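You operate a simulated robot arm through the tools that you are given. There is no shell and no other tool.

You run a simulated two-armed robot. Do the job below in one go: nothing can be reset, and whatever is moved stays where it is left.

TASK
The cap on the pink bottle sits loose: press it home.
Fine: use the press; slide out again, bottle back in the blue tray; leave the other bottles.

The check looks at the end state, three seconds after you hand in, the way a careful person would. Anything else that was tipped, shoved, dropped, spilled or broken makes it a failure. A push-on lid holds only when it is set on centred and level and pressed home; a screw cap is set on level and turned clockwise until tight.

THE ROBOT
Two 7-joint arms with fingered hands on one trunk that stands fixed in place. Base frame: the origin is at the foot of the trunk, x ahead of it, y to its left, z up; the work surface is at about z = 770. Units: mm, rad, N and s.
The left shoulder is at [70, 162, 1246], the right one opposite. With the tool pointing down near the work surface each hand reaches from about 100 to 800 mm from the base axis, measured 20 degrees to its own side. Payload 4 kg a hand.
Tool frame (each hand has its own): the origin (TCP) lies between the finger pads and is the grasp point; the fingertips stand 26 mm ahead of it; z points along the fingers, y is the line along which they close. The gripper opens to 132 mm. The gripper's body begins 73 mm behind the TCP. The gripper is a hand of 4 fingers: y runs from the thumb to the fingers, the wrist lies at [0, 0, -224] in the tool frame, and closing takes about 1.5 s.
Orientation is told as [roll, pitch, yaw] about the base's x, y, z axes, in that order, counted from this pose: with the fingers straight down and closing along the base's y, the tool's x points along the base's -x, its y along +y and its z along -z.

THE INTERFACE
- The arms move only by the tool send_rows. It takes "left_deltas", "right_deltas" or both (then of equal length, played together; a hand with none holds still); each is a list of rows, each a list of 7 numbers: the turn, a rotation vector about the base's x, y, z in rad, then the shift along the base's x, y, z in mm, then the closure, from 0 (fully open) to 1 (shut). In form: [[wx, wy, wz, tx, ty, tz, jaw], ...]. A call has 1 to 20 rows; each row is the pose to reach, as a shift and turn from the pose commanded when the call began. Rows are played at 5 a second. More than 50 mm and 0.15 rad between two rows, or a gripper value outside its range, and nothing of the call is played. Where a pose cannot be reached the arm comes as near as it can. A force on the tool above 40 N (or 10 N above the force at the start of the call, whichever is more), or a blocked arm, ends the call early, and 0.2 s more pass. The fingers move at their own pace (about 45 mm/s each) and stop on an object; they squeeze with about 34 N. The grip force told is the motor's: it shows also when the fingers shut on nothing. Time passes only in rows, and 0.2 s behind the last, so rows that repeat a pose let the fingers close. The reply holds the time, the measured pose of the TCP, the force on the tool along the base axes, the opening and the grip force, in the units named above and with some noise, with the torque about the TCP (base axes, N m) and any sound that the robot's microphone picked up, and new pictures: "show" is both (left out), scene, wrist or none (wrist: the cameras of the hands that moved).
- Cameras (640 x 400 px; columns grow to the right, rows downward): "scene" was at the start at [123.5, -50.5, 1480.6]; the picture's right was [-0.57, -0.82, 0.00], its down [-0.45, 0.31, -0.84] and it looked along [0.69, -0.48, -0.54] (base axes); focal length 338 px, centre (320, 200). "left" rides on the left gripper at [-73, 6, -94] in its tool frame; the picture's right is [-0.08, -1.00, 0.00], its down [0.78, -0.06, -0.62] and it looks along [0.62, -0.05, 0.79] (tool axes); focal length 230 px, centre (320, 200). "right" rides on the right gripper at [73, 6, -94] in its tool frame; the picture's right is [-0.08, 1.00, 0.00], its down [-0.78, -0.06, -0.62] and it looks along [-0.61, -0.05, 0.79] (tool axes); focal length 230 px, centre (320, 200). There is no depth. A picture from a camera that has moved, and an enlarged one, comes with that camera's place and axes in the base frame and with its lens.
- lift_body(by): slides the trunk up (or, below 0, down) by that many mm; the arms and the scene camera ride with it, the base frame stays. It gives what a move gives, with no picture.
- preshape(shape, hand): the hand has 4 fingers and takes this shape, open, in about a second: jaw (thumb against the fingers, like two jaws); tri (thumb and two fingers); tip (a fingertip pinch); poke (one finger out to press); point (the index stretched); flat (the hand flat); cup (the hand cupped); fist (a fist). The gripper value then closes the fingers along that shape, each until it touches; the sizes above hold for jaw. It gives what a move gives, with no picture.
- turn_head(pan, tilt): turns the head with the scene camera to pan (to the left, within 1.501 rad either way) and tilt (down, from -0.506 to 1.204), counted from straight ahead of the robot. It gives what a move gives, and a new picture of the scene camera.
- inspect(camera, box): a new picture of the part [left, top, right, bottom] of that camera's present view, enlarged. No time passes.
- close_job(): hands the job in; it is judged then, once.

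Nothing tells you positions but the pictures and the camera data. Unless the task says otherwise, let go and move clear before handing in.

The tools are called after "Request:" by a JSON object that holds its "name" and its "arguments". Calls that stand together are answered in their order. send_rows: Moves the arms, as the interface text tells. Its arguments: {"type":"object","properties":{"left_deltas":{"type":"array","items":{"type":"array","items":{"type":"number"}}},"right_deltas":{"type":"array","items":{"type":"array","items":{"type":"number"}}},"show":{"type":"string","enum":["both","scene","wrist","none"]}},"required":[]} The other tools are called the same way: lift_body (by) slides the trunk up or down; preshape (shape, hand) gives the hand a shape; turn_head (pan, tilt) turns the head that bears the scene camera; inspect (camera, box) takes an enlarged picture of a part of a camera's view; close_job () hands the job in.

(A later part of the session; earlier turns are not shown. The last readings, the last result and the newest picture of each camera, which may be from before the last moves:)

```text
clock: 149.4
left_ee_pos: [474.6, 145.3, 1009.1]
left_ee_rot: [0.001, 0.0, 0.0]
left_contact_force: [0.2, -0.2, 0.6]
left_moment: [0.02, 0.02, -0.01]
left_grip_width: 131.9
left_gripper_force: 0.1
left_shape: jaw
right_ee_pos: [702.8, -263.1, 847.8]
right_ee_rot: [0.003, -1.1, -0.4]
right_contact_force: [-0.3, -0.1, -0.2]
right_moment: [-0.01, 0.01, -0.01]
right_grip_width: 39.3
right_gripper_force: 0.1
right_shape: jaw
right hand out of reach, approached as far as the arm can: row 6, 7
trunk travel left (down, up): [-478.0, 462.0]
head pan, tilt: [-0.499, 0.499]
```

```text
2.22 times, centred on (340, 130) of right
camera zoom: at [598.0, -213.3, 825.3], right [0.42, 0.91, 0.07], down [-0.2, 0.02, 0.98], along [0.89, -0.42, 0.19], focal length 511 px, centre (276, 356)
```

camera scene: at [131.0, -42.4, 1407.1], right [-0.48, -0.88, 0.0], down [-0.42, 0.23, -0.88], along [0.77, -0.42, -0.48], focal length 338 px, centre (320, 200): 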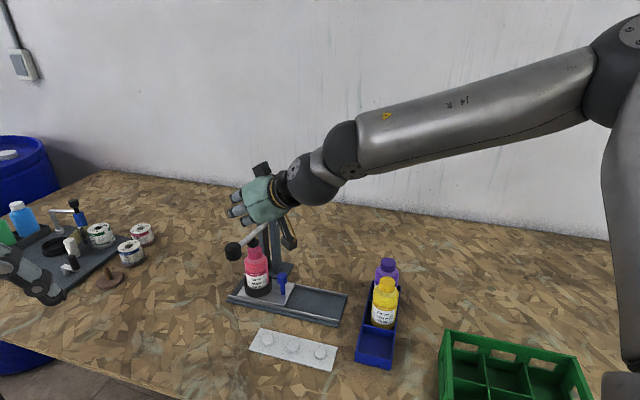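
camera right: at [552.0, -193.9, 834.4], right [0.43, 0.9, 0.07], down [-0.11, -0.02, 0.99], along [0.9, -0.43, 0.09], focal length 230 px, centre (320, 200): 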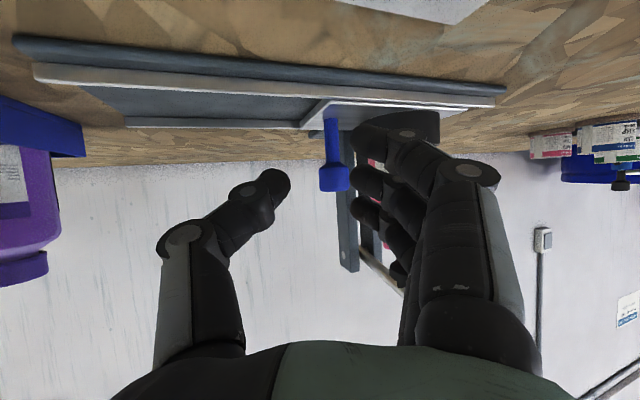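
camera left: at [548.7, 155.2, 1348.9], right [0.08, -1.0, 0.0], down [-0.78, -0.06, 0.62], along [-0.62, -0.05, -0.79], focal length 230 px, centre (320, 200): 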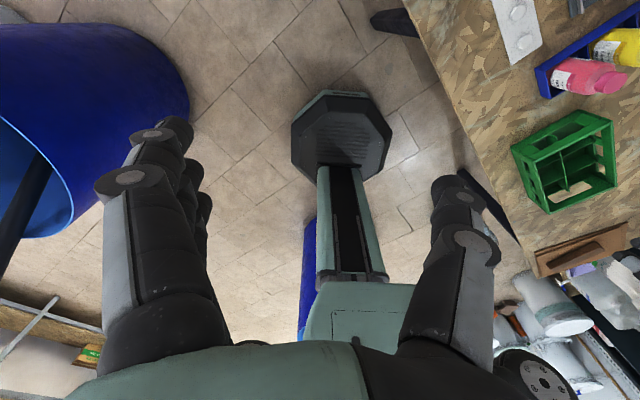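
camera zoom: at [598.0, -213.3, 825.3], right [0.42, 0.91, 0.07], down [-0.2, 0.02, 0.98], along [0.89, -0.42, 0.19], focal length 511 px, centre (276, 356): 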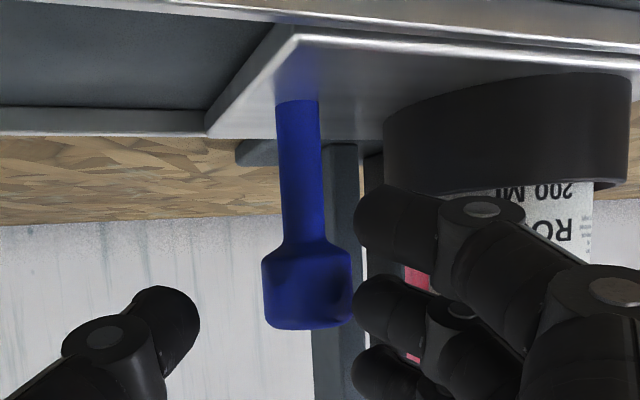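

This orientation is at its inward limit. A straight-ahead approach (yaw 0, tilt 0.9) should have room and still clear the bottle. I'll back out along the approach line first.

Request:
{"name": "send_rows", "arguments": {"right_deltas": [[0.039, 0.092, 0, 2, 4, -1, 0.7], [0.039, 0.092, 0, 0, 6.5, -2, 0.7], [0.039, 0.092, 0, -4, 8.3, -2, 0.7], [0.039, 0.092, 0, -11.5, 11.5, -2, 0.7], [0.039, 0.092, 0, -19, 14.5, -2, 0.7], [0.039, 0.092, 0, -35, 17.6, -2, 0.7], [0.039, 0.092, 0, -53, 20, -2, 0.7], [0.039, 0.092, 0, -75, 20, -2, 0.7]], "show": "both"}}

Request:
{"name": "inspect", "arguments": {"camera": "scene", "box": [210, 150, 310, 240]}}

```text
clock: 151.2
left_ee_pos: [474.0, 145.1, 1010.2]
left_ee_rot: [-0.001, 0.0, 0.003]
left_contact_force: [-0.7, 0.8, 0.0]
left_moment: [-0.03, -0.03, -0.04]
left_grip_width: 131.9
left_gripper_force: 0.1
left_shape: jaw
right_ee_pos: [629.8, -250.4, 846.4]
right_ee_rot: [0.005, -0.998, -0.403]
right_contact_force: [0.7, 0.6, 0.4]
right_moment: [0.01, -0.01, 0.02]
right_grip_width: 39.1
right_gripper_force: 0.1
right_shape: jaw
right hand out of reach, approached as far as the arm can: row 8
trunk travel left (down, up): [-478.0, 462.0]
head pan, tilt: [-0.499, 0.499]
camera scene: at [129.3, -43.1, 1240.2], right [-0.48, -0.88, 0.0], down [-0.42, 0.23, -0.88], along [0.77, -0.42, -0.48], focal length 338 px, centre (320, 200)
camera right: at [523.4, -200.6, 835.9], right [0.42, 0.9, 0.07], down [-0.11, -0.02, 0.99], along [0.9, -0.43, 0.09], focal length 230 px, centre (320, 200)
```

scene: 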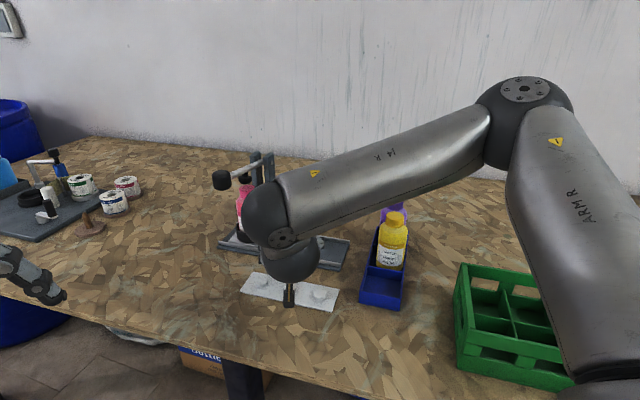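
right: 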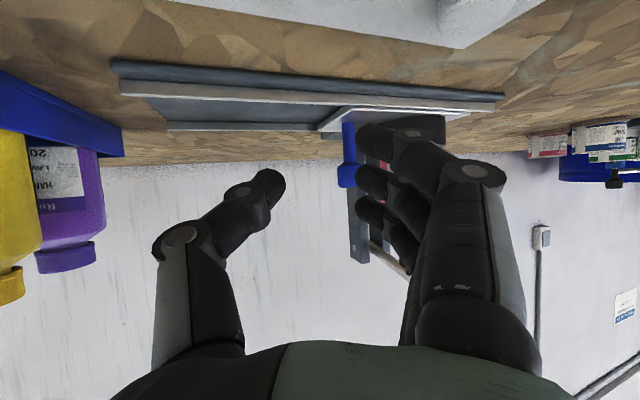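

```text
4.44 times, centred on (260, 195) of scene
camera zoom: at [129.3, -43.1, 1240.2], right [-0.48, -0.88, 0.0], down [-0.42, 0.23, -0.88], along [0.77, -0.42, -0.48], focal length 1504 px, centre (587, 222)
```

zoom: 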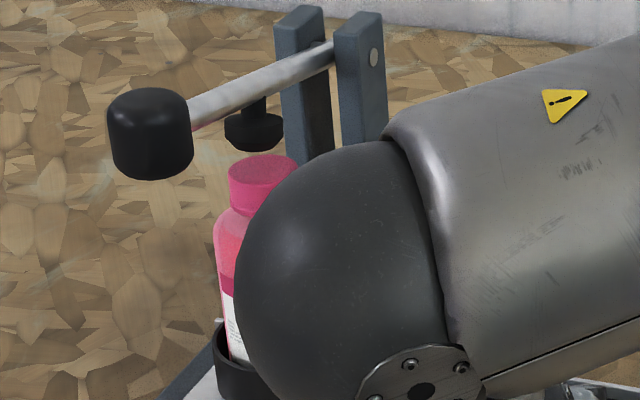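

Clear. I'll rotate to yaw 0 and tilt 0.9, and line up with the handle.

Request:
{"name": "send_rows", "arguments": {"right_deltas": [[0.039, 0.092, 0, -10, -5, 2, 0.72], [0.039, 0.092, 0, -10, -10, 2, 0.72]], "show": "none"}}

Request:
{"name": "send_rows", "arguments": {"right_deltas": [[0, 0, 0.13, 0, 0, 0, 0.72], [0, 0, 0.26, 5, -2, 0, 0.72], [0, 0, 0.4, 15, -4, -3, 0.72], [0, 0, 0.4, 30, -4, -6, 0.72], [0, 0, 0.4, 30, -4, -6, 0.72]], "show": "both"}}

Request:
{"name": "inspect", "arguments": {"camera": "right", "box": [220, 40, 460, 220]}}

```text
clock: 151.8
left_ee_pos: [474.4, 145.9, 1010.0]
left_ee_rot: [0.0, 0.002, -0.001]
left_contact_force: [-0.6, 0.0, 0.0]
left_moment: [0.01, 0.0, -0.01]
left_grip_width: 131.8
left_gripper_force: 0.0
left_shape: jaw
right_ee_pos: [621.3, -260.8, 848.3]
right_ee_rot: [-0.002, -0.899, -0.4]
right_contact_force: [0.7, 0.5, 0.5]
right_moment: [-0.03, 0.04, 0.02]
right_grip_width: 37.6
right_gripper_force: 0.0
right_shape: jaw
trunk travel left (down, up): [-478.0, 462.0]
head pan, tilt: [-0.499, 0.499]
```

```text
clock: 153.0
left_ee_pos: [474.8, 145.3, 1010.0]
left_ee_rot: [0.001, 0.001, 0.001]
left_contact_force: [0.0, 0.2, 0.5]
left_moment: [0.0, 0.02, 0.01]
left_grip_width: 132.0
left_gripper_force: 0.0
left_shape: jaw
right_ee_pos: [651.0, -265.6, 842.7]
right_ee_rot: [0.001, -0.901, -0.003]
right_contact_force: [0.1, -0.3, -0.5]
right_moment: [0.03, -0.05, 0.01]
right_grip_width: 37.4
right_gripper_force: 0.1
right_shape: jaw
trunk travel left (down, up): [-478.0, 462.0]
head pan, tilt: [-0.499, 0.499]
camera scene: at [129.5, -43.9, 1240.2], right [-0.48, -0.88, 0.0], down [-0.42, 0.23, -0.88], along [0.77, -0.42, -0.48], focal length 338 px, centre (320, 200)
camera right: at [532.1, -260.3, 842.7], right [0.05, 1.0, 0.06], down [0.0, -0.06, 1.0], along [1.0, -0.05, -0.01], focal length 230 px, centre (320, 200)
```

scene: 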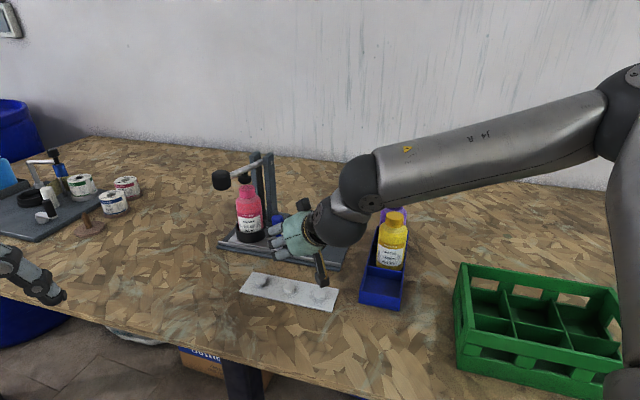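
right: 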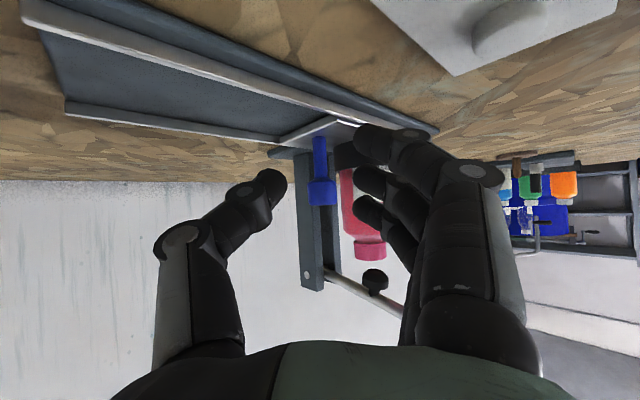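

```text
2.22 times, centred on (340, 130) of right
camera zoom: at [532.1, -260.3, 842.7], right [0.05, 1.0, 0.06], down [0.0, -0.06, 1.0], along [1.0, -0.05, -0.01], focal length 511 px, centre (276, 356)
```

zoom: 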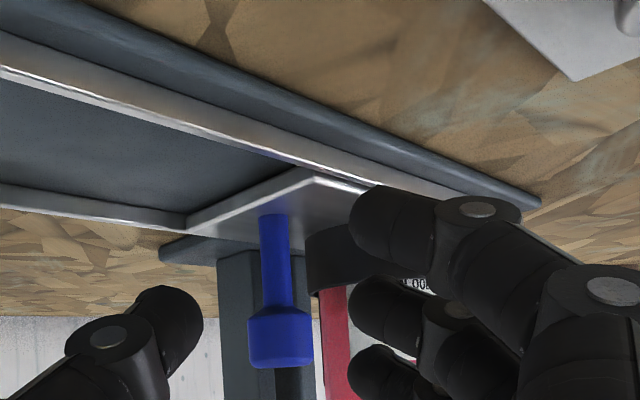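

The handle is directly ahead, about 75 mm from the TCP. I'll advance carefully.

Request:
{"name": "send_rows", "arguments": {"right_deltas": [[0, 0, 0, 10, -0.5, -1, 0.72], [0, 0, 0, 22, -1, -2, 0.72], [0, 0, 0, 35, -1.5, -2.7, 0.72], [0, 0, 0, 35, -1.5, -2.7, 0.72]], "show": "none"}}

Request:
{"name": "inspect", "arguments": {"camera": "right", "box": [220, 40, 460, 220]}}

Request:
{"name": "inspect", "arguments": {"camera": "scene", "box": [210, 150, 350, 270]}}

```text
clock: 154.0
left_ee_pos: [474.9, 145.2, 1009.6]
left_ee_rot: [0.0, 0.0, 0.0]
left_contact_force: [0.5, -0.6, -0.6]
left_moment: [-0.01, 0.01, 0.0]
left_grip_width: 132.1
left_gripper_force: 0.1
left_shape: jaw
right_ee_pos: [686.4, -266.4, 839.6]
right_ee_rot: [-0.002, -0.901, -0.001]
right_contact_force: [-0.3, 0.0, -0.6]
right_moment: [0.0, 0.04, -0.02]
right_grip_width: 37.3
right_gripper_force: 0.0
right_shape: jaw
trunk travel left (down, up): [-478.0, 462.0]
head pan, tilt: [-0.499, 0.499]
```

```text
2.22 times, centred on (340, 130) of right
camera zoom: at [567.4, -261.9, 840.2], right [0.05, 1.0, 0.06], down [0.0, -0.06, 1.0], along [1.0, -0.05, -0.01], focal length 511 px, centre (276, 356)
```

zoom: 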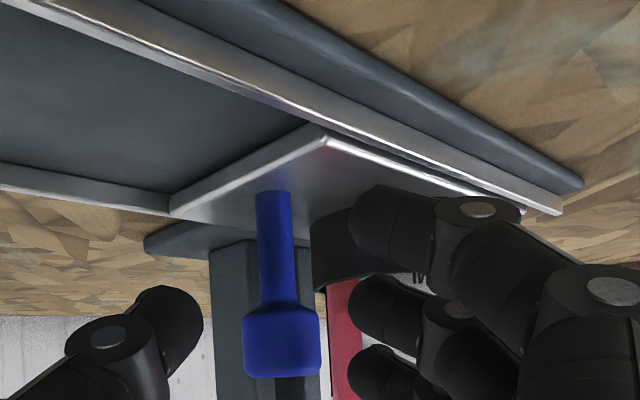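

```text
3.33 times, centred on (280, 210) of scene
camera zoom: at [129.8, -43.5, 1240.2], right [-0.48, -0.88, 0.0], down [-0.42, 0.23, -0.88], along [0.77, -0.42, -0.48], focal length 1128 px, centre (453, 167)
```

zoom: 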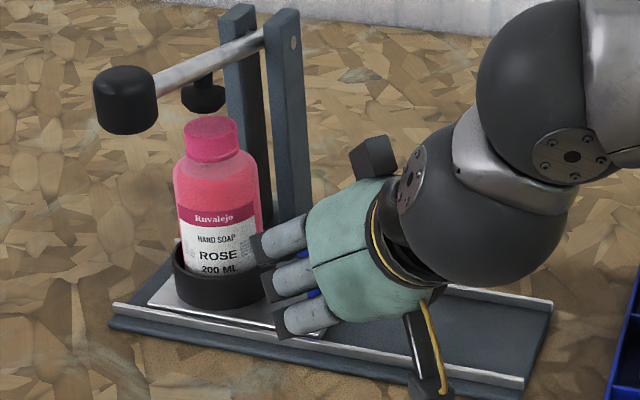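

Request:
{"name": "send_rows", "arguments": {"right_deltas": [[0, 0, 0, 7, -0.3, 0, 0.72], [0, 0, 0, 14, -0.6, 0, 0.73], [0, 0, 0, 14, -0.6, 0, 0.73]], "show": "none"}}

Request:
{"name": "inspect", "arguments": {"camera": "right", "box": [220, 40, 460, 220]}}

Request:
{"name": "inspect", "arguments": {"camera": "scene", "box": [230, 180, 310, 250]}}

```text
clock: 154.8
left_ee_pos: [474.2, 145.4, 1010.1]
left_ee_rot: [-0.001, 0.001, 0.001]
left_contact_force: [0.0, -0.3, 0.7]
left_moment: [0.0, 0.04, 0.01]
left_grip_width: 132.0
left_gripper_force: 0.0
left_shape: jaw
right_ee_pos: [699.8, -268.1, 838.6]
right_ee_rot: [-0.002, -0.901, -0.002]
right_contact_force: [0.3, -0.1, -0.1]
right_moment: [-0.01, -0.02, 0.01]
right_grip_width: 36.0
right_gripper_force: 0.1
right_shape: jaw
trunk travel left (down, up): [-478.0, 462.0]
head pan, tilt: [-0.499, 0.499]
```

```text
2.22 times, centred on (340, 130) of right
camera zoom: at [581.5, -262.7, 840.0], right [0.05, 1.0, 0.06], down [0.01, -0.06, 1.0], along [1.0, -0.05, -0.01], focal length 511 px, centre (276, 356)
```

zoom: 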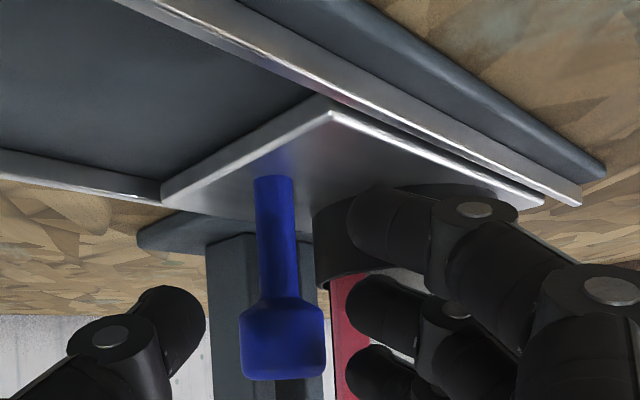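

```text
5.71 times, centred on (270, 215) of scene
camera zoom: at [129.9, -43.3, 1240.2], right [-0.48, -0.88, 0.0], down [-0.42, 0.23, -0.88], along [0.77, -0.42, -0.48], focal length 1934 px, centre (606, 114)
```

zoom: 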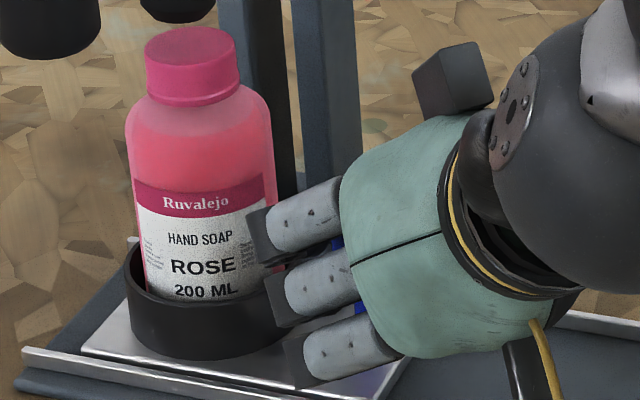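

Request:
{"name": "send_rows", "arguments": {"right_deltas": [[0, 0, 0, 4, 0, 0.5, 0.73], [0, 0, 0, 9, 0, 1, 0.73], [0, 0, 0, 9, 0, 1, 0.73]], "show": "none"}}

Request:
{"name": "inspect", "arguments": {"camera": "right", "box": [220, 40, 460, 220]}}

```text
clock: 155.6
left_ee_pos: [474.4, 145.1, 1010.1]
left_ee_rot: [0.0, 0.0, 0.0]
left_contact_force: [0.1, -0.5, -0.2]
left_moment: [0.02, 0.02, 0.03]
left_grip_width: 132.0
left_gripper_force: 0.0
left_shape: jaw
right_ee_pos: [710.0, -267.1, 839.7]
right_ee_rot: [0.0, -0.901, 0.0]
right_contact_force: [-0.1, 0.2, -0.5]
right_moment: [-0.02, -0.02, -0.01]
right_grip_width: 36.1
right_gripper_force: 0.1
right_shape: jaw
trunk travel left (down, up): [-478.0, 462.0]
head pan, tilt: [-0.499, 0.499]
```

```text
2.22 times, centred on (340, 130) of right
camera zoom: at [590.8, -262.4, 841.2], right [0.05, 1.0, 0.06], down [0.0, -0.06, 1.0], along [1.0, -0.05, -0.01], focal length 511 px, centre (276, 356)
```

zoom: 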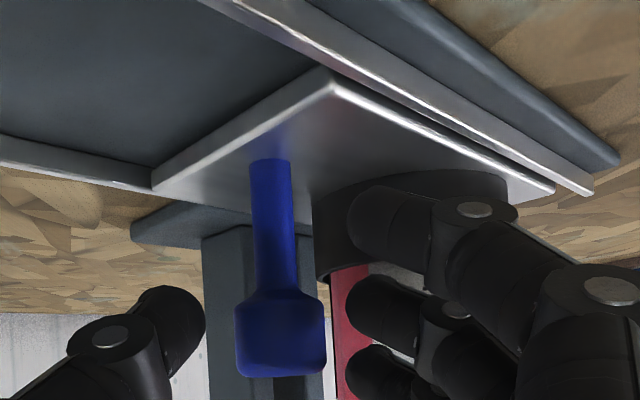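

Good depth now, about 16 mm ahead of the TCP. Closing.

Request:
{"name": "send_rows", "arguments": {"right_deltas": [[0, 0, 0, 0, 0, 0, 0.8], [0, 0, 0, 0, 0, 0, 0.86], [0, 0, 0, 0, 0, 0, 0.9], [0, 0, 0, 0, 0, 0, 0.9], [0, 0, 0, 0, 0, 0, 0.9]], "show": "none"}}

Request:
{"name": "inspect", "arguments": {"camera": "right", "box": [220, 40, 460, 220]}}

```text
clock: 156.8
left_ee_pos: [475.4, 145.7, 1008.6]
left_ee_rot: [0.001, -0.001, -0.001]
left_contact_force: [-0.6, -0.1, 0.2]
left_moment: [0.02, -0.01, 0.02]
left_grip_width: 131.8
left_gripper_force: 0.1
left_shape: jaw
right_ee_pos: [709.3, -267.1, 840.0]
right_ee_rot: [-0.002, -0.899, 0.0]
right_contact_force: [-0.2, 2.4, 0.3]
right_moment: [-0.02, -0.04, 0.11]
right_grip_width: 14.3
right_gripper_force: 0.0
right_shape: jaw
trunk travel left (down, up): [-478.0, 462.0]
head pan, tilt: [-0.499, 0.499]
```

```text
2.22 times, centred on (340, 130) of right
camera zoom: at [590.6, -261.9, 841.4], right [0.05, 1.0, 0.06], down [0.0, -0.06, 1.0], along [1.0, -0.05, -0.01], focal length 511 px, centre (276, 356)
```

zoom: 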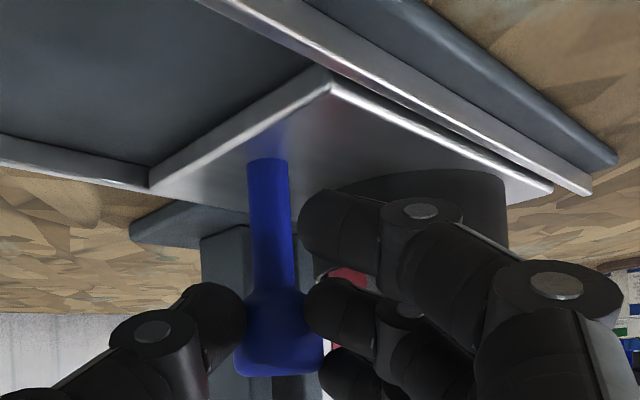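

Request:
{"name": "send_rows", "arguments": {"right_deltas": [[0, 0, 0, 0, 0, 0, 0.92], [0, 0, 0, 0, 0, 0, 0.94], [0, 0, 0, 0, 0, 0, 0.94]], "show": "none"}}

Request:
{"name": "inspect", "arguments": {"camera": "right", "box": [220, 40, 460, 220]}}

```text
clock: 157.6
left_ee_pos: [473.3, 144.9, 1009.6]
left_ee_rot: [0.001, -0.001, 0.0]
left_contact_force: [0.0, 0.7, 0.0]
left_moment: [0.02, 0.0, 0.0]
left_grip_width: 131.7
left_gripper_force: 0.2
left_shape: jaw
right_ee_pos: [707.7, -269.2, 839.6]
right_ee_rot: [-0.001, -0.897, 0.001]
right_contact_force: [-5.8, -0.5, 1.3]
right_moment: [-0.14, 0.08, -0.02]
right_grip_width: 6.0
right_gripper_force: 34.2
right_shape: jaw
trunk travel left (down, up): [-478.0, 462.0]
head pan, tilt: [-0.499, 0.499]
```

```text
2.22 times, centred on (340, 130) of right
camera zoom: at [589.6, -263.3, 841.2], right [0.05, 1.0, 0.06], down [0.01, -0.06, 1.0], along [1.0, -0.05, -0.01], focal length 511 px, centre (276, 356)
```

zoom: 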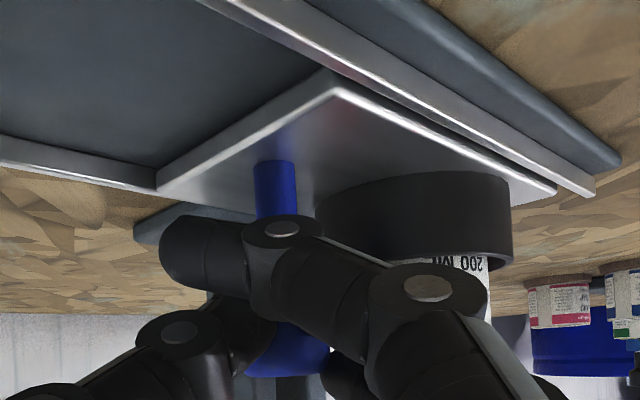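

Gripped, 34 N on the knob. I'll pull gently along the track by a few millimetres and check that the plate follows.

Request:
{"name": "send_rows", "arguments": {"right_deltas": [[0, 0, 0, -1.4, -1.4, 0, 0.94], [0, 0, 0, -3.5, -3.6, 0, 0.94], [0, 0, 0, -5.6, -5.7, 0, 0.94], [0, 0, 0, -5.6, -5.7, 0, 0.94]], "show": "none"}}

Request:
{"name": "inspect", "arguments": {"camera": "right", "box": [220, 40, 460, 220]}}

Request:
{"name": "inspect", "arguments": {"camera": "scene", "box": [210, 150, 310, 240]}}

```text
clock: 158.6
left_ee_pos: [475.2, 147.4, 1008.9]
left_ee_rot: [0.0, 0.0, 0.0]
left_contact_force: [0.1, 0.0, -0.7]
left_moment: [0.0, -0.03, 0.01]
left_grip_width: 131.9
left_gripper_force: 0.1
left_shape: jaw
right_ee_pos: [703.4, -273.2, 839.7]
right_ee_rot: [0.0, -0.9, 0.0]
right_contact_force: [1.9, 2.8, 1.4]
right_moment: [-0.13, 0.06, 0.06]
right_grip_width: 4.1
right_gripper_force: 34.0
right_shape: jaw
trunk travel left (down, up): [-478.0, 462.0]
head pan, tilt: [-0.499, 0.499]
```

```text
2.22 times, centred on (340, 130) of right
camera zoom: at [585.4, -267.3, 841.3], right [0.05, 1.0, 0.06], down [0.0, -0.06, 1.0], along [1.0, -0.05, -0.01], focal length 511 px, centre (276, 356)
```

zoom: 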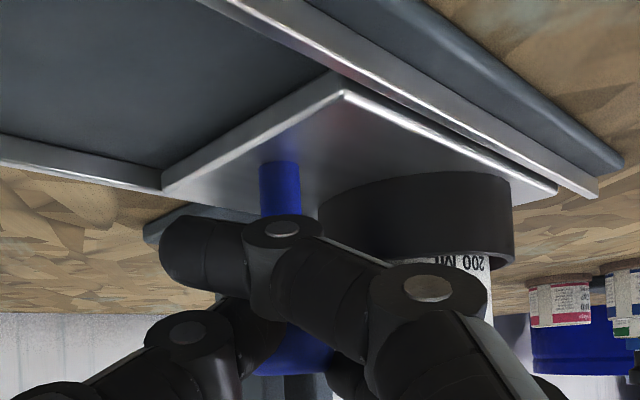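

```text
4.44 times, centred on (260, 195) of scene
camera zoom: at [130.2, -42.6, 1240.2], right [-0.48, -0.88, 0.0], down [-0.42, 0.23, -0.88], along [0.77, -0.42, -0.48], focal length 1504 px, centre (587, 222)
```

zoom: 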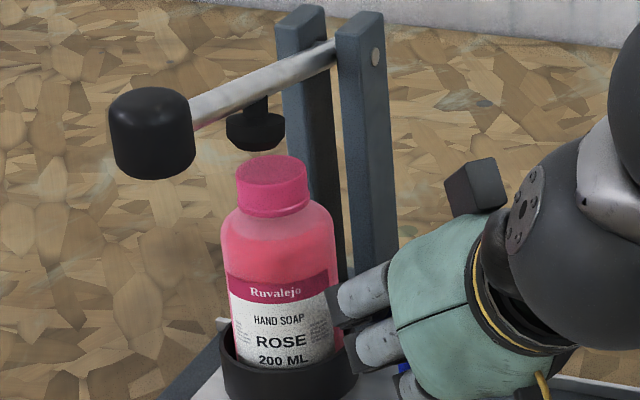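

The plate follows, but squeezing tends to eject the knob from the fingertips. I'll loosen to a loose cage around it, move a few millimetres deeper, and pull with the finger side so it can't squirt out.

Request:
{"name": "send_rows", "arguments": {"right_deltas": [[0, 0, 0, 0, 0, 0, 0.86], [0, 0, 0, 0, 0, 0, 0.8], [0, 0, 0, 0, 0, 0, 0.77], [0, 0, 0, 0, 0, 0, 0.77], [0, 0, 0, 3, 1, 0, 0.77], [0, 0, 0, 6, 2, 0, 0.77], [0, 0, 0, 6, 2, 0, 0.77]], "show": "none"}}

Request:
{"name": "inspect", "arguments": {"camera": "right", "box": [220, 40, 460, 220]}}

```text
clock: 160.2
left_ee_pos: [475.7, 145.7, 1010.2]
left_ee_rot: [0.0, 0.0, 0.0]
left_contact_force: [0.3, 0.2, -0.6]
left_moment: [0.03, 0.0, 0.02]
left_grip_width: 131.9
left_gripper_force: 0.0
left_shape: jaw
right_ee_pos: [708.7, -271.8, 839.8]
right_ee_rot: [0.0, -0.901, 0.0]
right_contact_force: [-1.1, 0.7, 0.2]
right_moment: [-0.02, 0.01, 0.0]
right_grip_width: 29.9
right_gripper_force: 0.1
right_shape: jaw
trunk travel left (down, up): [-478.0, 462.0]
head pan, tilt: [-0.499, 0.499]
```

```text
2.22 times, centred on (340, 130) of right
camera zoom: at [590.8, -266.1, 841.3], right [0.05, 1.0, 0.06], down [0.0, -0.06, 1.0], along [1.0, -0.05, -0.01], focal length 511 px, centre (276, 356)
```

zoom: 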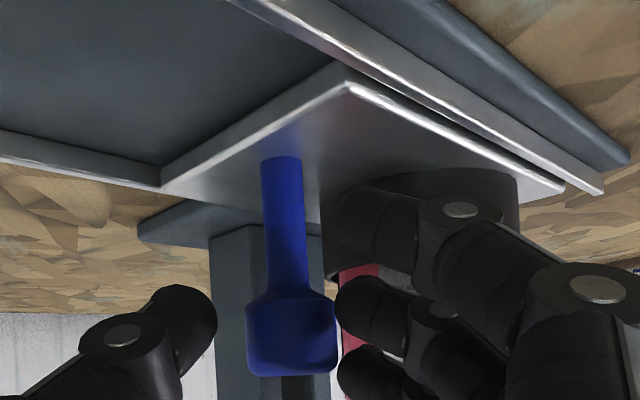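

Request:
{"name": "send_rows", "arguments": {"right_deltas": [[0, 0, 0, 3, 0, 0, 0.77], [0, 0, 0, 2, -1.5, 0, 0.77], [0, 0, 0, -0.5, -4, 0, 0.77], [0, 0, 0, -4, -7.5, 0, 0.77], [0, 0, 0, -7.5, -11, 0, 0.77], [0, 0, 0, -11, -14.6, 0, 0.77], [0, 0, 0, -11, -14.6, 0, 0.77]], "show": "none"}}

Request:
{"name": "inspect", "arguments": {"camera": "right", "box": [220, 40, 460, 220]}}

Request:
{"name": "inspect", "arguments": {"camera": "scene", "box": [210, 150, 310, 240]}}

```text
clock: 161.8
left_ee_pos: [475.4, 145.8, 1009.5]
left_ee_rot: [-0.001, -0.001, 0.001]
left_contact_force: [-0.2, -0.2, -0.5]
left_moment: [0.0, 0.0, -0.02]
left_grip_width: 131.9
left_gripper_force: 0.2
left_shape: jaw
right_ee_pos: [698.2, -285.4, 840.7]
right_ee_rot: [-0.002, -0.898, -0.001]
right_contact_force: [0.2, 2.0, 0.3]
right_moment: [-0.01, -0.07, 0.03]
right_grip_width: 30.7
right_gripper_force: 0.1
right_shape: jaw
trunk travel left (down, up): [-478.0, 462.0]
head pan, tilt: [-0.499, 0.499]
```

```text
2.22 times, centred on (340, 130) of right
camera zoom: at [579.4, -280.5, 841.3], right [0.05, 1.0, 0.06], down [0.01, -0.06, 1.0], along [1.0, -0.05, -0.01], focal length 511 px, centre (276, 356)
```

zoom: 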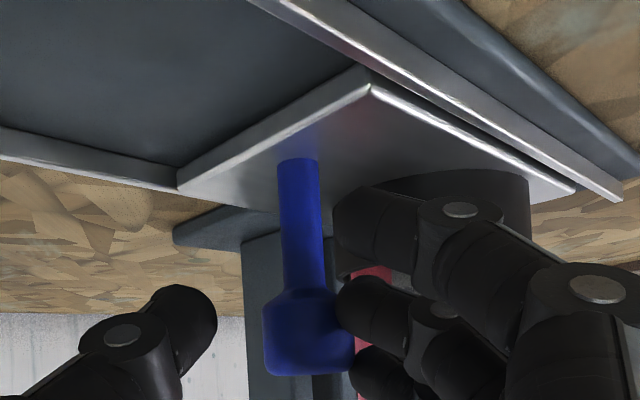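

```text
4.44 times, centred on (260, 195) of scene
camera zoom: at [130.0, -42.8, 1240.2], right [-0.48, -0.88, 0.0], down [-0.42, 0.23, -0.88], along [0.77, -0.42, -0.48], focal length 1504 px, centre (587, 222)
```

zoom: 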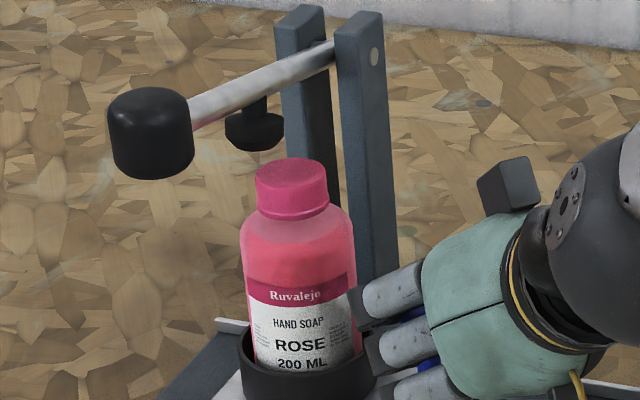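

The plate follows reliably. I'll continue pulling 40 mm along the track.

Request:
{"name": "send_rows", "arguments": {"right_deltas": [[0, 0, 0, -2.1, -2.1, 0, 0.77], [0, 0, 0, -5.6, -5.7, 0, 0.77], [0, 0, 0, -9.8, -10, 0, 0.77], [0, 0, 0, -14, -14.3, 0, 0.77], [0, 0, 0, -18.2, -18.6, 0, 0.77], [0, 0, 0, -22.4, -22.8, 0, 0.77], [0, 0, 0, -25.9, -26.4, 0, 0.77], [0, 0, 0, -28, -28.6, 0, 0.77], [0, 0, 0, -28, -28.6, 0, 0.77]], "show": "both"}}

Request:
{"name": "inspect", "arguments": {"camera": "right", "box": [220, 40, 460, 220]}}

Request:
{"name": "inspect", "arguments": {"camera": "scene", "box": [210, 150, 410, 310]}}

```text
clock: 163.8
left_ee_pos: [475.4, 146.2, 1009.2]
left_ee_rot: [0.0, -0.001, 0.001]
left_contact_force: [-0.2, 0.3, -0.4]
left_moment: [-0.02, 0.01, 0.03]
left_grip_width: 131.8
left_gripper_force: 0.1
left_shape: jaw
right_ee_pos: [669.4, -314.0, 839.7]
right_ee_rot: [-0.002, -0.9, 0.0]
right_contact_force: [-0.9, 1.3, 0.1]
right_moment: [0.02, -0.05, 0.07]
right_grip_width: 30.8
right_gripper_force: 0.0
right_shape: jaw
trunk travel left (down, up): [-478.0, 462.0]
head pan, tilt: [-0.499, 0.499]
camera scene: at [129.8, -42.8, 1240.2], right [-0.48, -0.88, 0.0], down [-0.42, 0.23, -0.88], along [0.77, -0.42, -0.48], focal length 338 px, centre (320, 200)
camera right: at [551.3, -309.2, 841.4], right [0.05, 1.0, 0.06], down [0.0, -0.06, 1.0], along [1.0, -0.05, -0.01], focal length 230 px, centre (320, 200)
```

scene: 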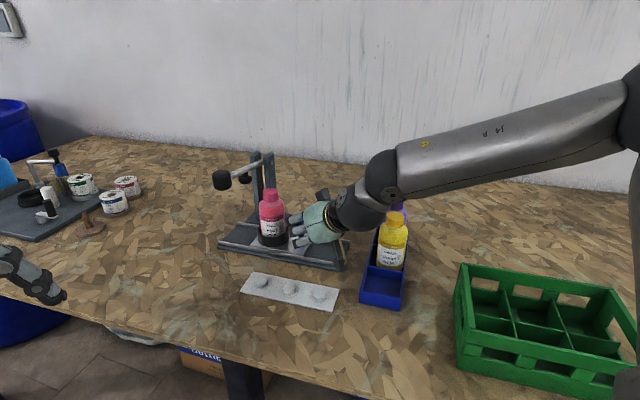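
right: 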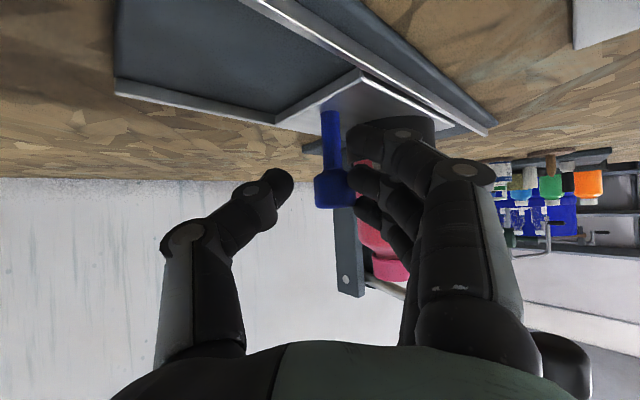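

```text
2.22 times, centred on (340, 130) of right
camera zoom: at [551.3, -309.2, 841.4], right [0.05, 1.0, 0.06], down [0.0, -0.06, 1.0], along [1.0, -0.05, -0.01], focal length 511 px, centre (276, 356)
```

zoom: 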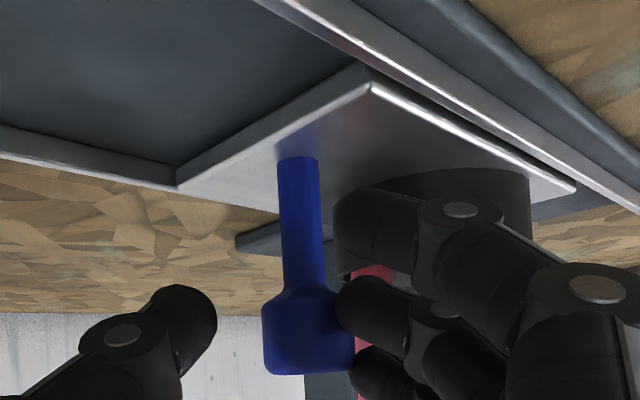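

```text
2.50 times, centred on (310, 230) of scene
camera zoom: at [129.8, -42.8, 1240.2], right [-0.48, -0.88, 0.0], down [-0.42, 0.23, -0.88], along [0.77, -0.42, -0.48], focal length 846 px, centre (345, 125)
```

zoom: 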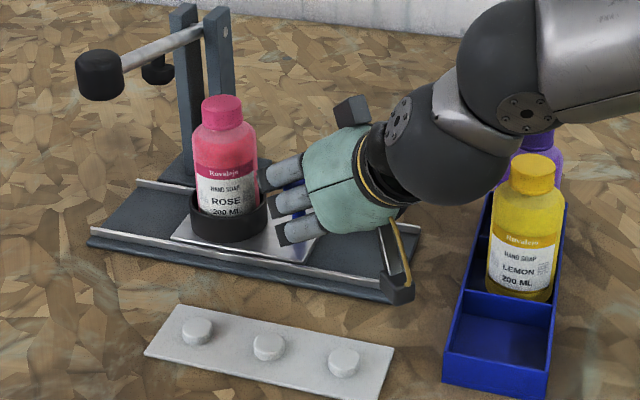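

Going well. To keep the hand off the yellow bottle for the last stretch, I'll rotate the cage about the handle to yaw -0.4 before pulling further.

Request:
{"name": "send_rows", "arguments": {"right_deltas": [[0, 0, -0.13, -0.9, 1.95, 0, 0.77], [0, 0, -0.27, -1.6, 4.15, 0, 0.77], [0, 0, -0.4, -1.9, 6.3, 0, 0.77], [0, 0, -0.4, -1.9, 6.3, 0, 0.77]], "show": "none"}}

Request:
{"name": "inspect", "arguments": {"camera": "right", "box": [220, 40, 460, 220]}}

Request:
{"name": "inspect", "arguments": {"camera": "scene", "box": [210, 150, 410, 310]}}

```text
clock: 164.8
left_ee_pos: [474.3, 145.7, 1010.3]
left_ee_rot: [0.0, 0.001, -0.001]
left_contact_force: [-0.4, -0.6, 1.0]
left_moment: [0.01, -0.03, -0.02]
left_grip_width: 132.0
left_gripper_force: 0.1
left_shape: jaw
right_ee_pos: [667.0, -306.5, 841.1]
right_ee_rot: [-0.002, -0.9, -0.401]
right_contact_force: [-5.7, 6.2, -1.6]
right_moment: [0.01, 0.03, 0.22]
right_grip_width: 31.3
right_gripper_force: 0.1
right_shape: jaw
trunk travel left (down, up): [-478.0, 462.0]
head pan, tilt: [-0.499, 0.499]
```

```text
2.22 times, centred on (340, 130) of right
camera zoom: at [560.4, -256.2, 841.8], right [0.43, 0.9, 0.06], down [-0.02, -0.06, 1.0], along [0.9, -0.43, -0.01], focal length 511 px, centre (276, 356)
```

zoom: 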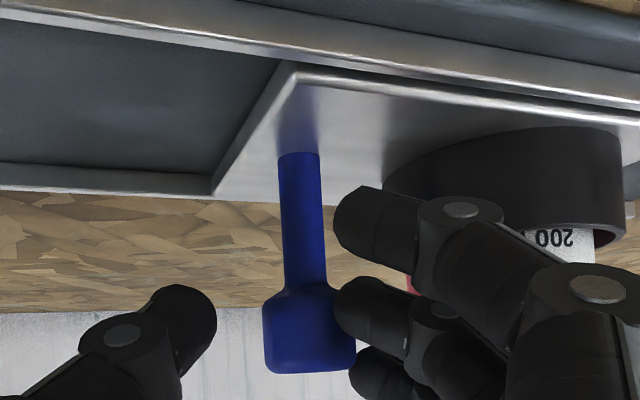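

```text
2.50 times, centred on (310, 230) of scene
camera zoom: at [128.9, -42.6, 1240.3], right [-0.48, -0.88, 0.0], down [-0.42, 0.23, -0.88], along [0.77, -0.42, -0.48], focal length 846 px, centre (345, 125)
```

zoom: 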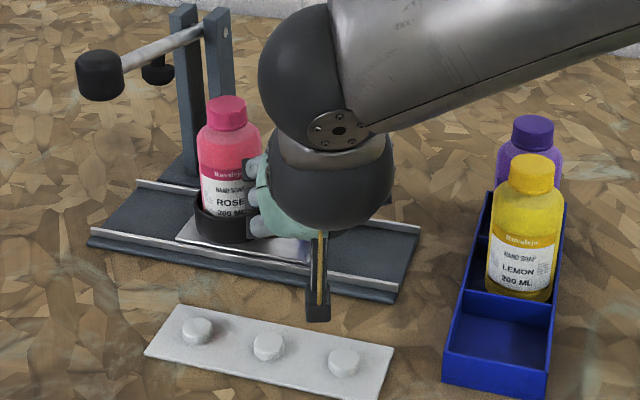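

Still caged. I'll ease off the small side load and pull the remaining distance.

Request:
{"name": "send_rows", "arguments": {"right_deltas": [[0, 0, 0, -2, -0.5, 0, 0.77], [0, 0, 0, -5.6, -4, 0, 0.77], [0, 0, 0, -9.8, -8.3, 0, 0.77], [0, 0, 0, -14, -12.6, 0, 0.77], [0, 0, 0, -18.2, -16.9, 0, 0.77], [0, 0, 0, -22.4, -21.2, 0, 0.77], [0, 0, 0, -26.6, -25.5, 0, 0.77], [0, 0, 0, -30.1, -29, 0, 0.77], [0, 0, 0, -32, -31, 0, 0.77], [0, 0, 0, -32, -31, 0, 0.77]], "show": "none"}}

Request:
{"name": "inspect", "arguments": {"camera": "right", "box": [220, 40, 460, 220]}}

Request:
{"name": "inspect", "arguments": {"camera": "scene", "box": [210, 150, 410, 310]}}

```text
clock: 167.0
left_ee_pos: [475.3, 145.4, 1010.0]
left_ee_rot: [0.001, -0.001, 0.0]
left_contact_force: [0.3, 0.4, -0.3]
left_moment: [0.0, 0.01, 0.02]
left_grip_width: 132.1
left_gripper_force: 0.0
left_shape: jaw
right_ee_pos: [636.8, -340.2, 841.1]
right_ee_rot: [-0.001, -0.902, -0.403]
right_contact_force: [-0.6, -0.8, -0.4]
right_moment: [0.02, 0.01, 0.02]
right_grip_width: 30.5
right_gripper_force: 0.1
right_shape: jaw
trunk travel left (down, up): [-478.0, 462.0]
head pan, tilt: [-0.499, 0.499]
```

```text
2.22 times, centred on (340, 130) of right
camera zoom: at [529.4, -289.5, 841.3], right [0.44, 0.9, 0.06], down [-0.02, -0.06, 1.0], along [0.9, -0.44, -0.01], focal length 511 px, centre (276, 356)
```

zoom: 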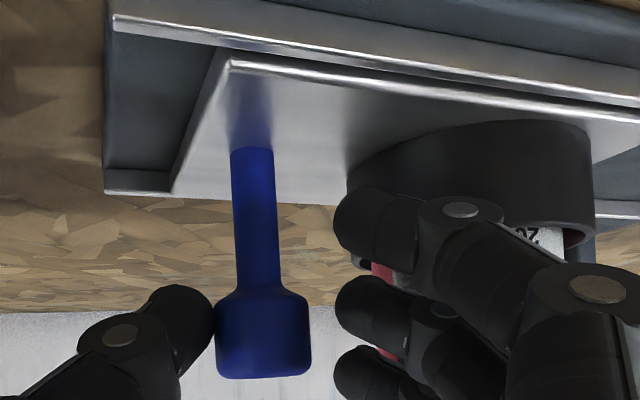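

```text
2.50 times, centred on (310, 230) of scene
camera zoom: at [130.0, -43.6, 1240.1], right [-0.48, -0.88, 0.0], down [-0.42, 0.23, -0.88], along [0.77, -0.42, -0.48], focal length 846 px, centre (345, 125)
```

zoom: 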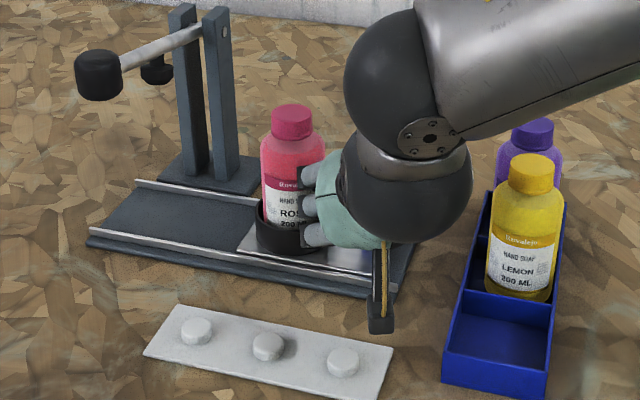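

The plate is back at its starting position. I'll withdraw the hand straight back and look at everything.

Request:
{"name": "send_rows", "arguments": {"right_deltas": [[0, 0, 0, -1.2, -2.8, 0, 0.74], [0, 0, 0, -8, 0, 0, 0.74], [0, 0, 0, -22, 6, 0, 0.74], [0, 0, 0, -40, 14, 0, 0.74], [0, 0, 0, -60, 22, 5, 0.74], [0, 0, 0, -80, 28, 30, 0.6], [0, 0, 0, -100, 20, 65, 0.4], [0, 0, 0, -120, 0, 100, 0.2], [0, 0, 0, -130, -15, 130, 0.0], [0, 0, 0, -130, -15, 130, 0.0]], "show": "both"}}

Request:
{"name": "inspect", "arguments": {"camera": "scene", "box": [210, 150, 410, 310]}}

Request:
{"name": "inspect", "arguments": {"camera": "scene", "box": [250, 170, 330, 260]}}

```text
clock: 169.2
left_ee_pos: [475.5, 145.7, 1010.3]
left_ee_rot: [0.0, 0.002, -0.001]
left_contact_force: [-0.1, 0.2, -0.4]
left_moment: [-0.04, 0.01, 0.02]
left_grip_width: 131.9
left_gripper_force: 0.0
left_shape: jaw
right_ee_pos: [506.2, -353.4, 970.8]
right_ee_rot: [-0.003, -0.899, -0.399]
right_contact_force: [0.8, -0.3, 0.4]
right_moment: [0.03, 0.0, -0.05]
right_grip_width: 131.6
right_gripper_force: 0.0
right_shape: jaw
trunk travel left (down, up): [-478.0, 462.0]
head pan, tilt: [-0.499, 0.499]
camera scene: at [130.7, -43.0, 1240.0], right [-0.48, -0.88, 0.0], down [-0.42, 0.23, -0.88], along [0.77, -0.42, -0.48], focal length 338 px, centre (320, 200)
camera right: at [400.3, -303.1, 971.3], right [0.43, 0.9, 0.06], down [-0.02, -0.06, 1.0], along [0.9, -0.43, -0.01], focal length 230 px, centre (320, 200)
```

scene: 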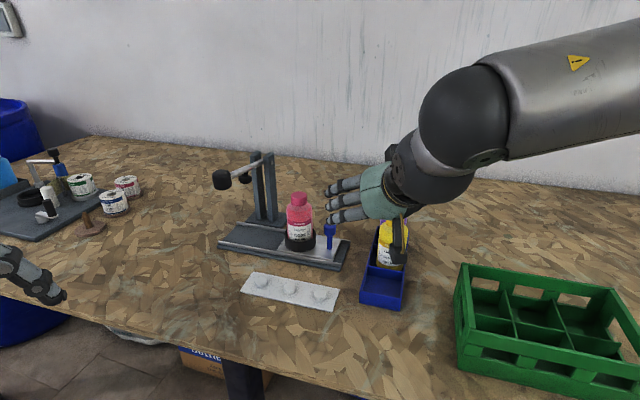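
right: 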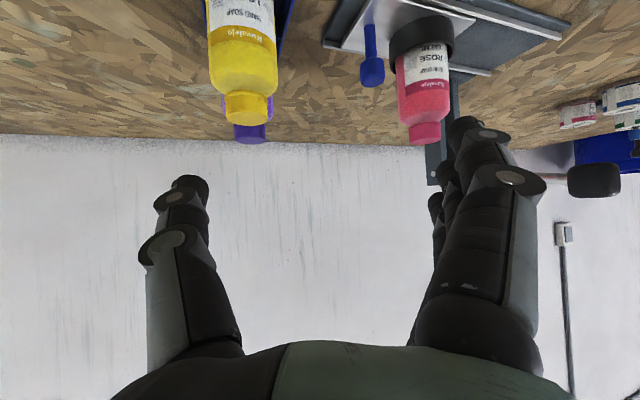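

```text
2.50 times, centred on (310, 230) of scene
camera zoom: at [130.7, -43.0, 1240.0], right [-0.48, -0.88, 0.0], down [-0.42, 0.23, -0.88], along [0.77, -0.42, -0.48], focal length 846 px, centre (345, 125)
```

zoom: 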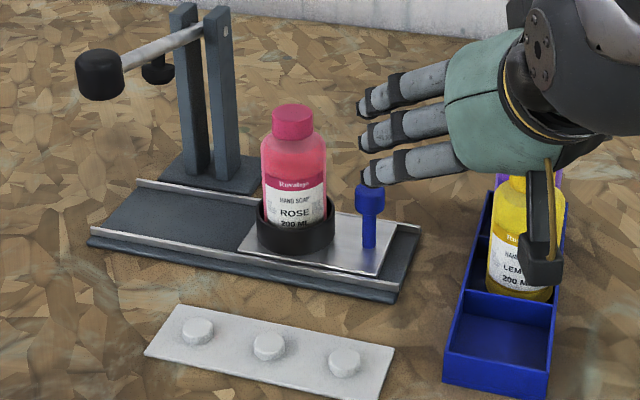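

```text
4.44 times, centred on (290, 215) of scene
camera zoom: at [130.7, -43.0, 1240.0], right [-0.48, -0.88, 0.0], down [-0.42, 0.23, -0.88], along [0.77, -0.42, -0.48], focal length 1504 px, centre (453, 133)
```

zoom: 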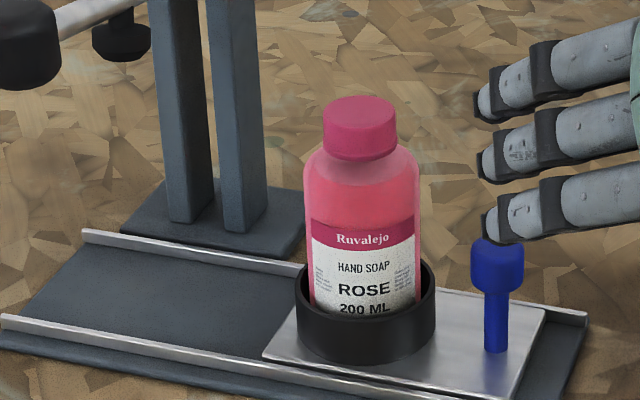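

The bottle is out of the press. Next I'll raise the trunk and set the hand back to the pose used for placing it (tilt 0.6, yaw -0.2) to pick it from the ring.

Request:
{"name": "lift_body", "arguments": {"by": 147}}

Request:
{"name": "send_rows", "arguments": {"right_deltas": [[0.039, 0.092, 0, 10, 5, 0, 0], [0.078, 0.184, 0, 25, 10, -10, 0], [0.117, 0.276, 0, 40, 15, -20, 0], [0.117, 0.276, 0, 60, 25, -30, 0]], "show": "none"}}

Request:
{"name": "send_rows", "arguments": {"right_deltas": [[0, 0, 0.1, 15, 5, -10, 0], [0, 0, 0.2, 35, 12, -20, 0], [0, 0, 0.2, 55, 18, -35, 0], [0, 0, 0.2, 55, 18, -35, 0]], "show": "both"}}

Request:
{"name": "inspect", "arguments": {"camera": "right", "box": [220, 0, 420, 120]}}

```text
clock: 170.9
left_ee_pos: [474.7, 145.6, 1156.1]
left_ee_rot: [-0.001, 0.0, 0.0]
left_contact_force: [0.2, -0.2, -0.4]
left_moment: [0.03, -0.02, 0.04]
left_grip_width: 132.0
left_gripper_force: 0.2
left_shape: jaw
right_ee_pos: [507.1, -354.1, 1117.1]
right_ee_rot: [0.001, -0.898, -0.399]
right_contact_force: [-0.2, -0.6, -1.1]
right_moment: [0.01, 0.02, 0.03]
right_grip_width: 131.6
right_gripper_force: 0.0
right_shape: jaw
trunk travel left (down, up): [-625.0, 315.0]
head pan, tilt: [-0.499, 0.499]
```

```text
clock: 171.9
left_ee_pos: [475.2, 147.1, 1155.8]
left_ee_rot: [0.0, 0.002, 0.0]
left_contact_force: [-0.2, 0.6, 0.0]
left_moment: [0.01, -0.03, 0.01]
left_grip_width: 131.8
left_gripper_force: 0.0
left_shape: jaw
right_ee_pos: [567.9, -329.9, 1086.3]
right_ee_rot: [-0.001, -0.599, -0.399]
right_contact_force: [-0.6, -0.1, -1.2]
right_moment: [-0.03, 0.0, -0.03]
right_grip_width: 132.0
right_gripper_force: 0.0
right_shape: jaw
trunk travel left (down, up): [-625.0, 315.0]
head pan, tilt: [-0.499, 0.499]
```

```text
clock: 172.9
left_ee_pos: [474.0, 145.0, 1156.4]
left_ee_rot: [0.001, 0.0, 0.001]
left_contact_force: [-0.2, -0.3, -0.3]
left_moment: [-0.01, -0.03, 0.0]
left_grip_width: 131.8
left_gripper_force: 0.0
left_shape: jaw
right_ee_pos: [620.6, -311.7, 1052.1]
right_ee_rot: [0.001, -0.601, -0.199]
right_contact_force: [0.1, 0.9, 0.4]
right_moment: [-0.02, 0.03, -0.01]
right_grip_width: 131.8
right_gripper_force: 0.0
right_shape: jaw
trunk travel left (down, up): [-625.0, 315.0]
head pan, tilt: [-0.499, 0.499]
camera scene: at [129.4, -43.6, 1387.2], right [-0.48, -0.88, 0.0], down [-0.42, 0.23, -0.88], along [0.77, -0.42, -0.48], focal length 338 px, centre (320, 200)
camera right: at [512.1, -284.1, 1088.4], right [0.26, 0.96, 0.04], down [0.28, -0.12, 0.95], along [0.92, -0.24, -0.3], focal length 230 px, centre (320, 200)
```

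scene: 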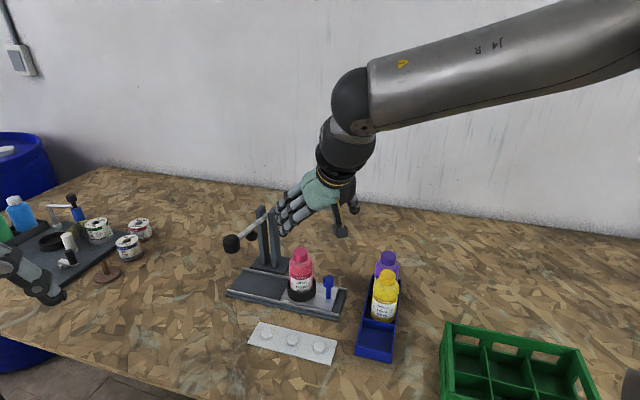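
right: 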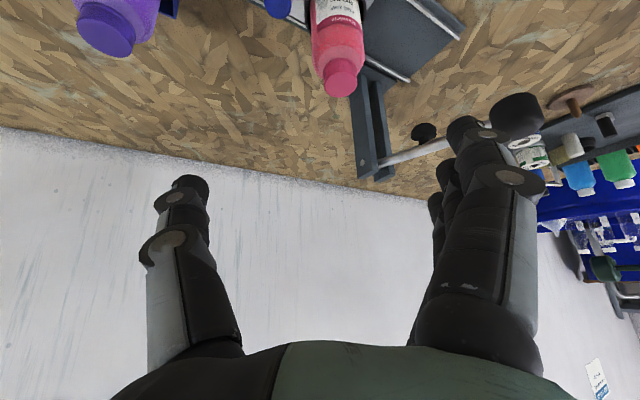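

```text
3.20 times, centred on (320, 60) of right
camera zoom: at [512.1, -284.1, 1088.4], right [0.26, 0.96, 0.04], down [0.28, -0.12, 0.95], along [0.92, -0.24, -0.3], focal length 736 px, centre (320, 648)
```

zoom: 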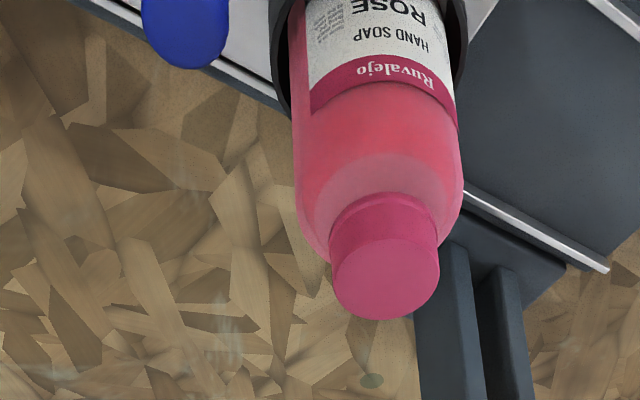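

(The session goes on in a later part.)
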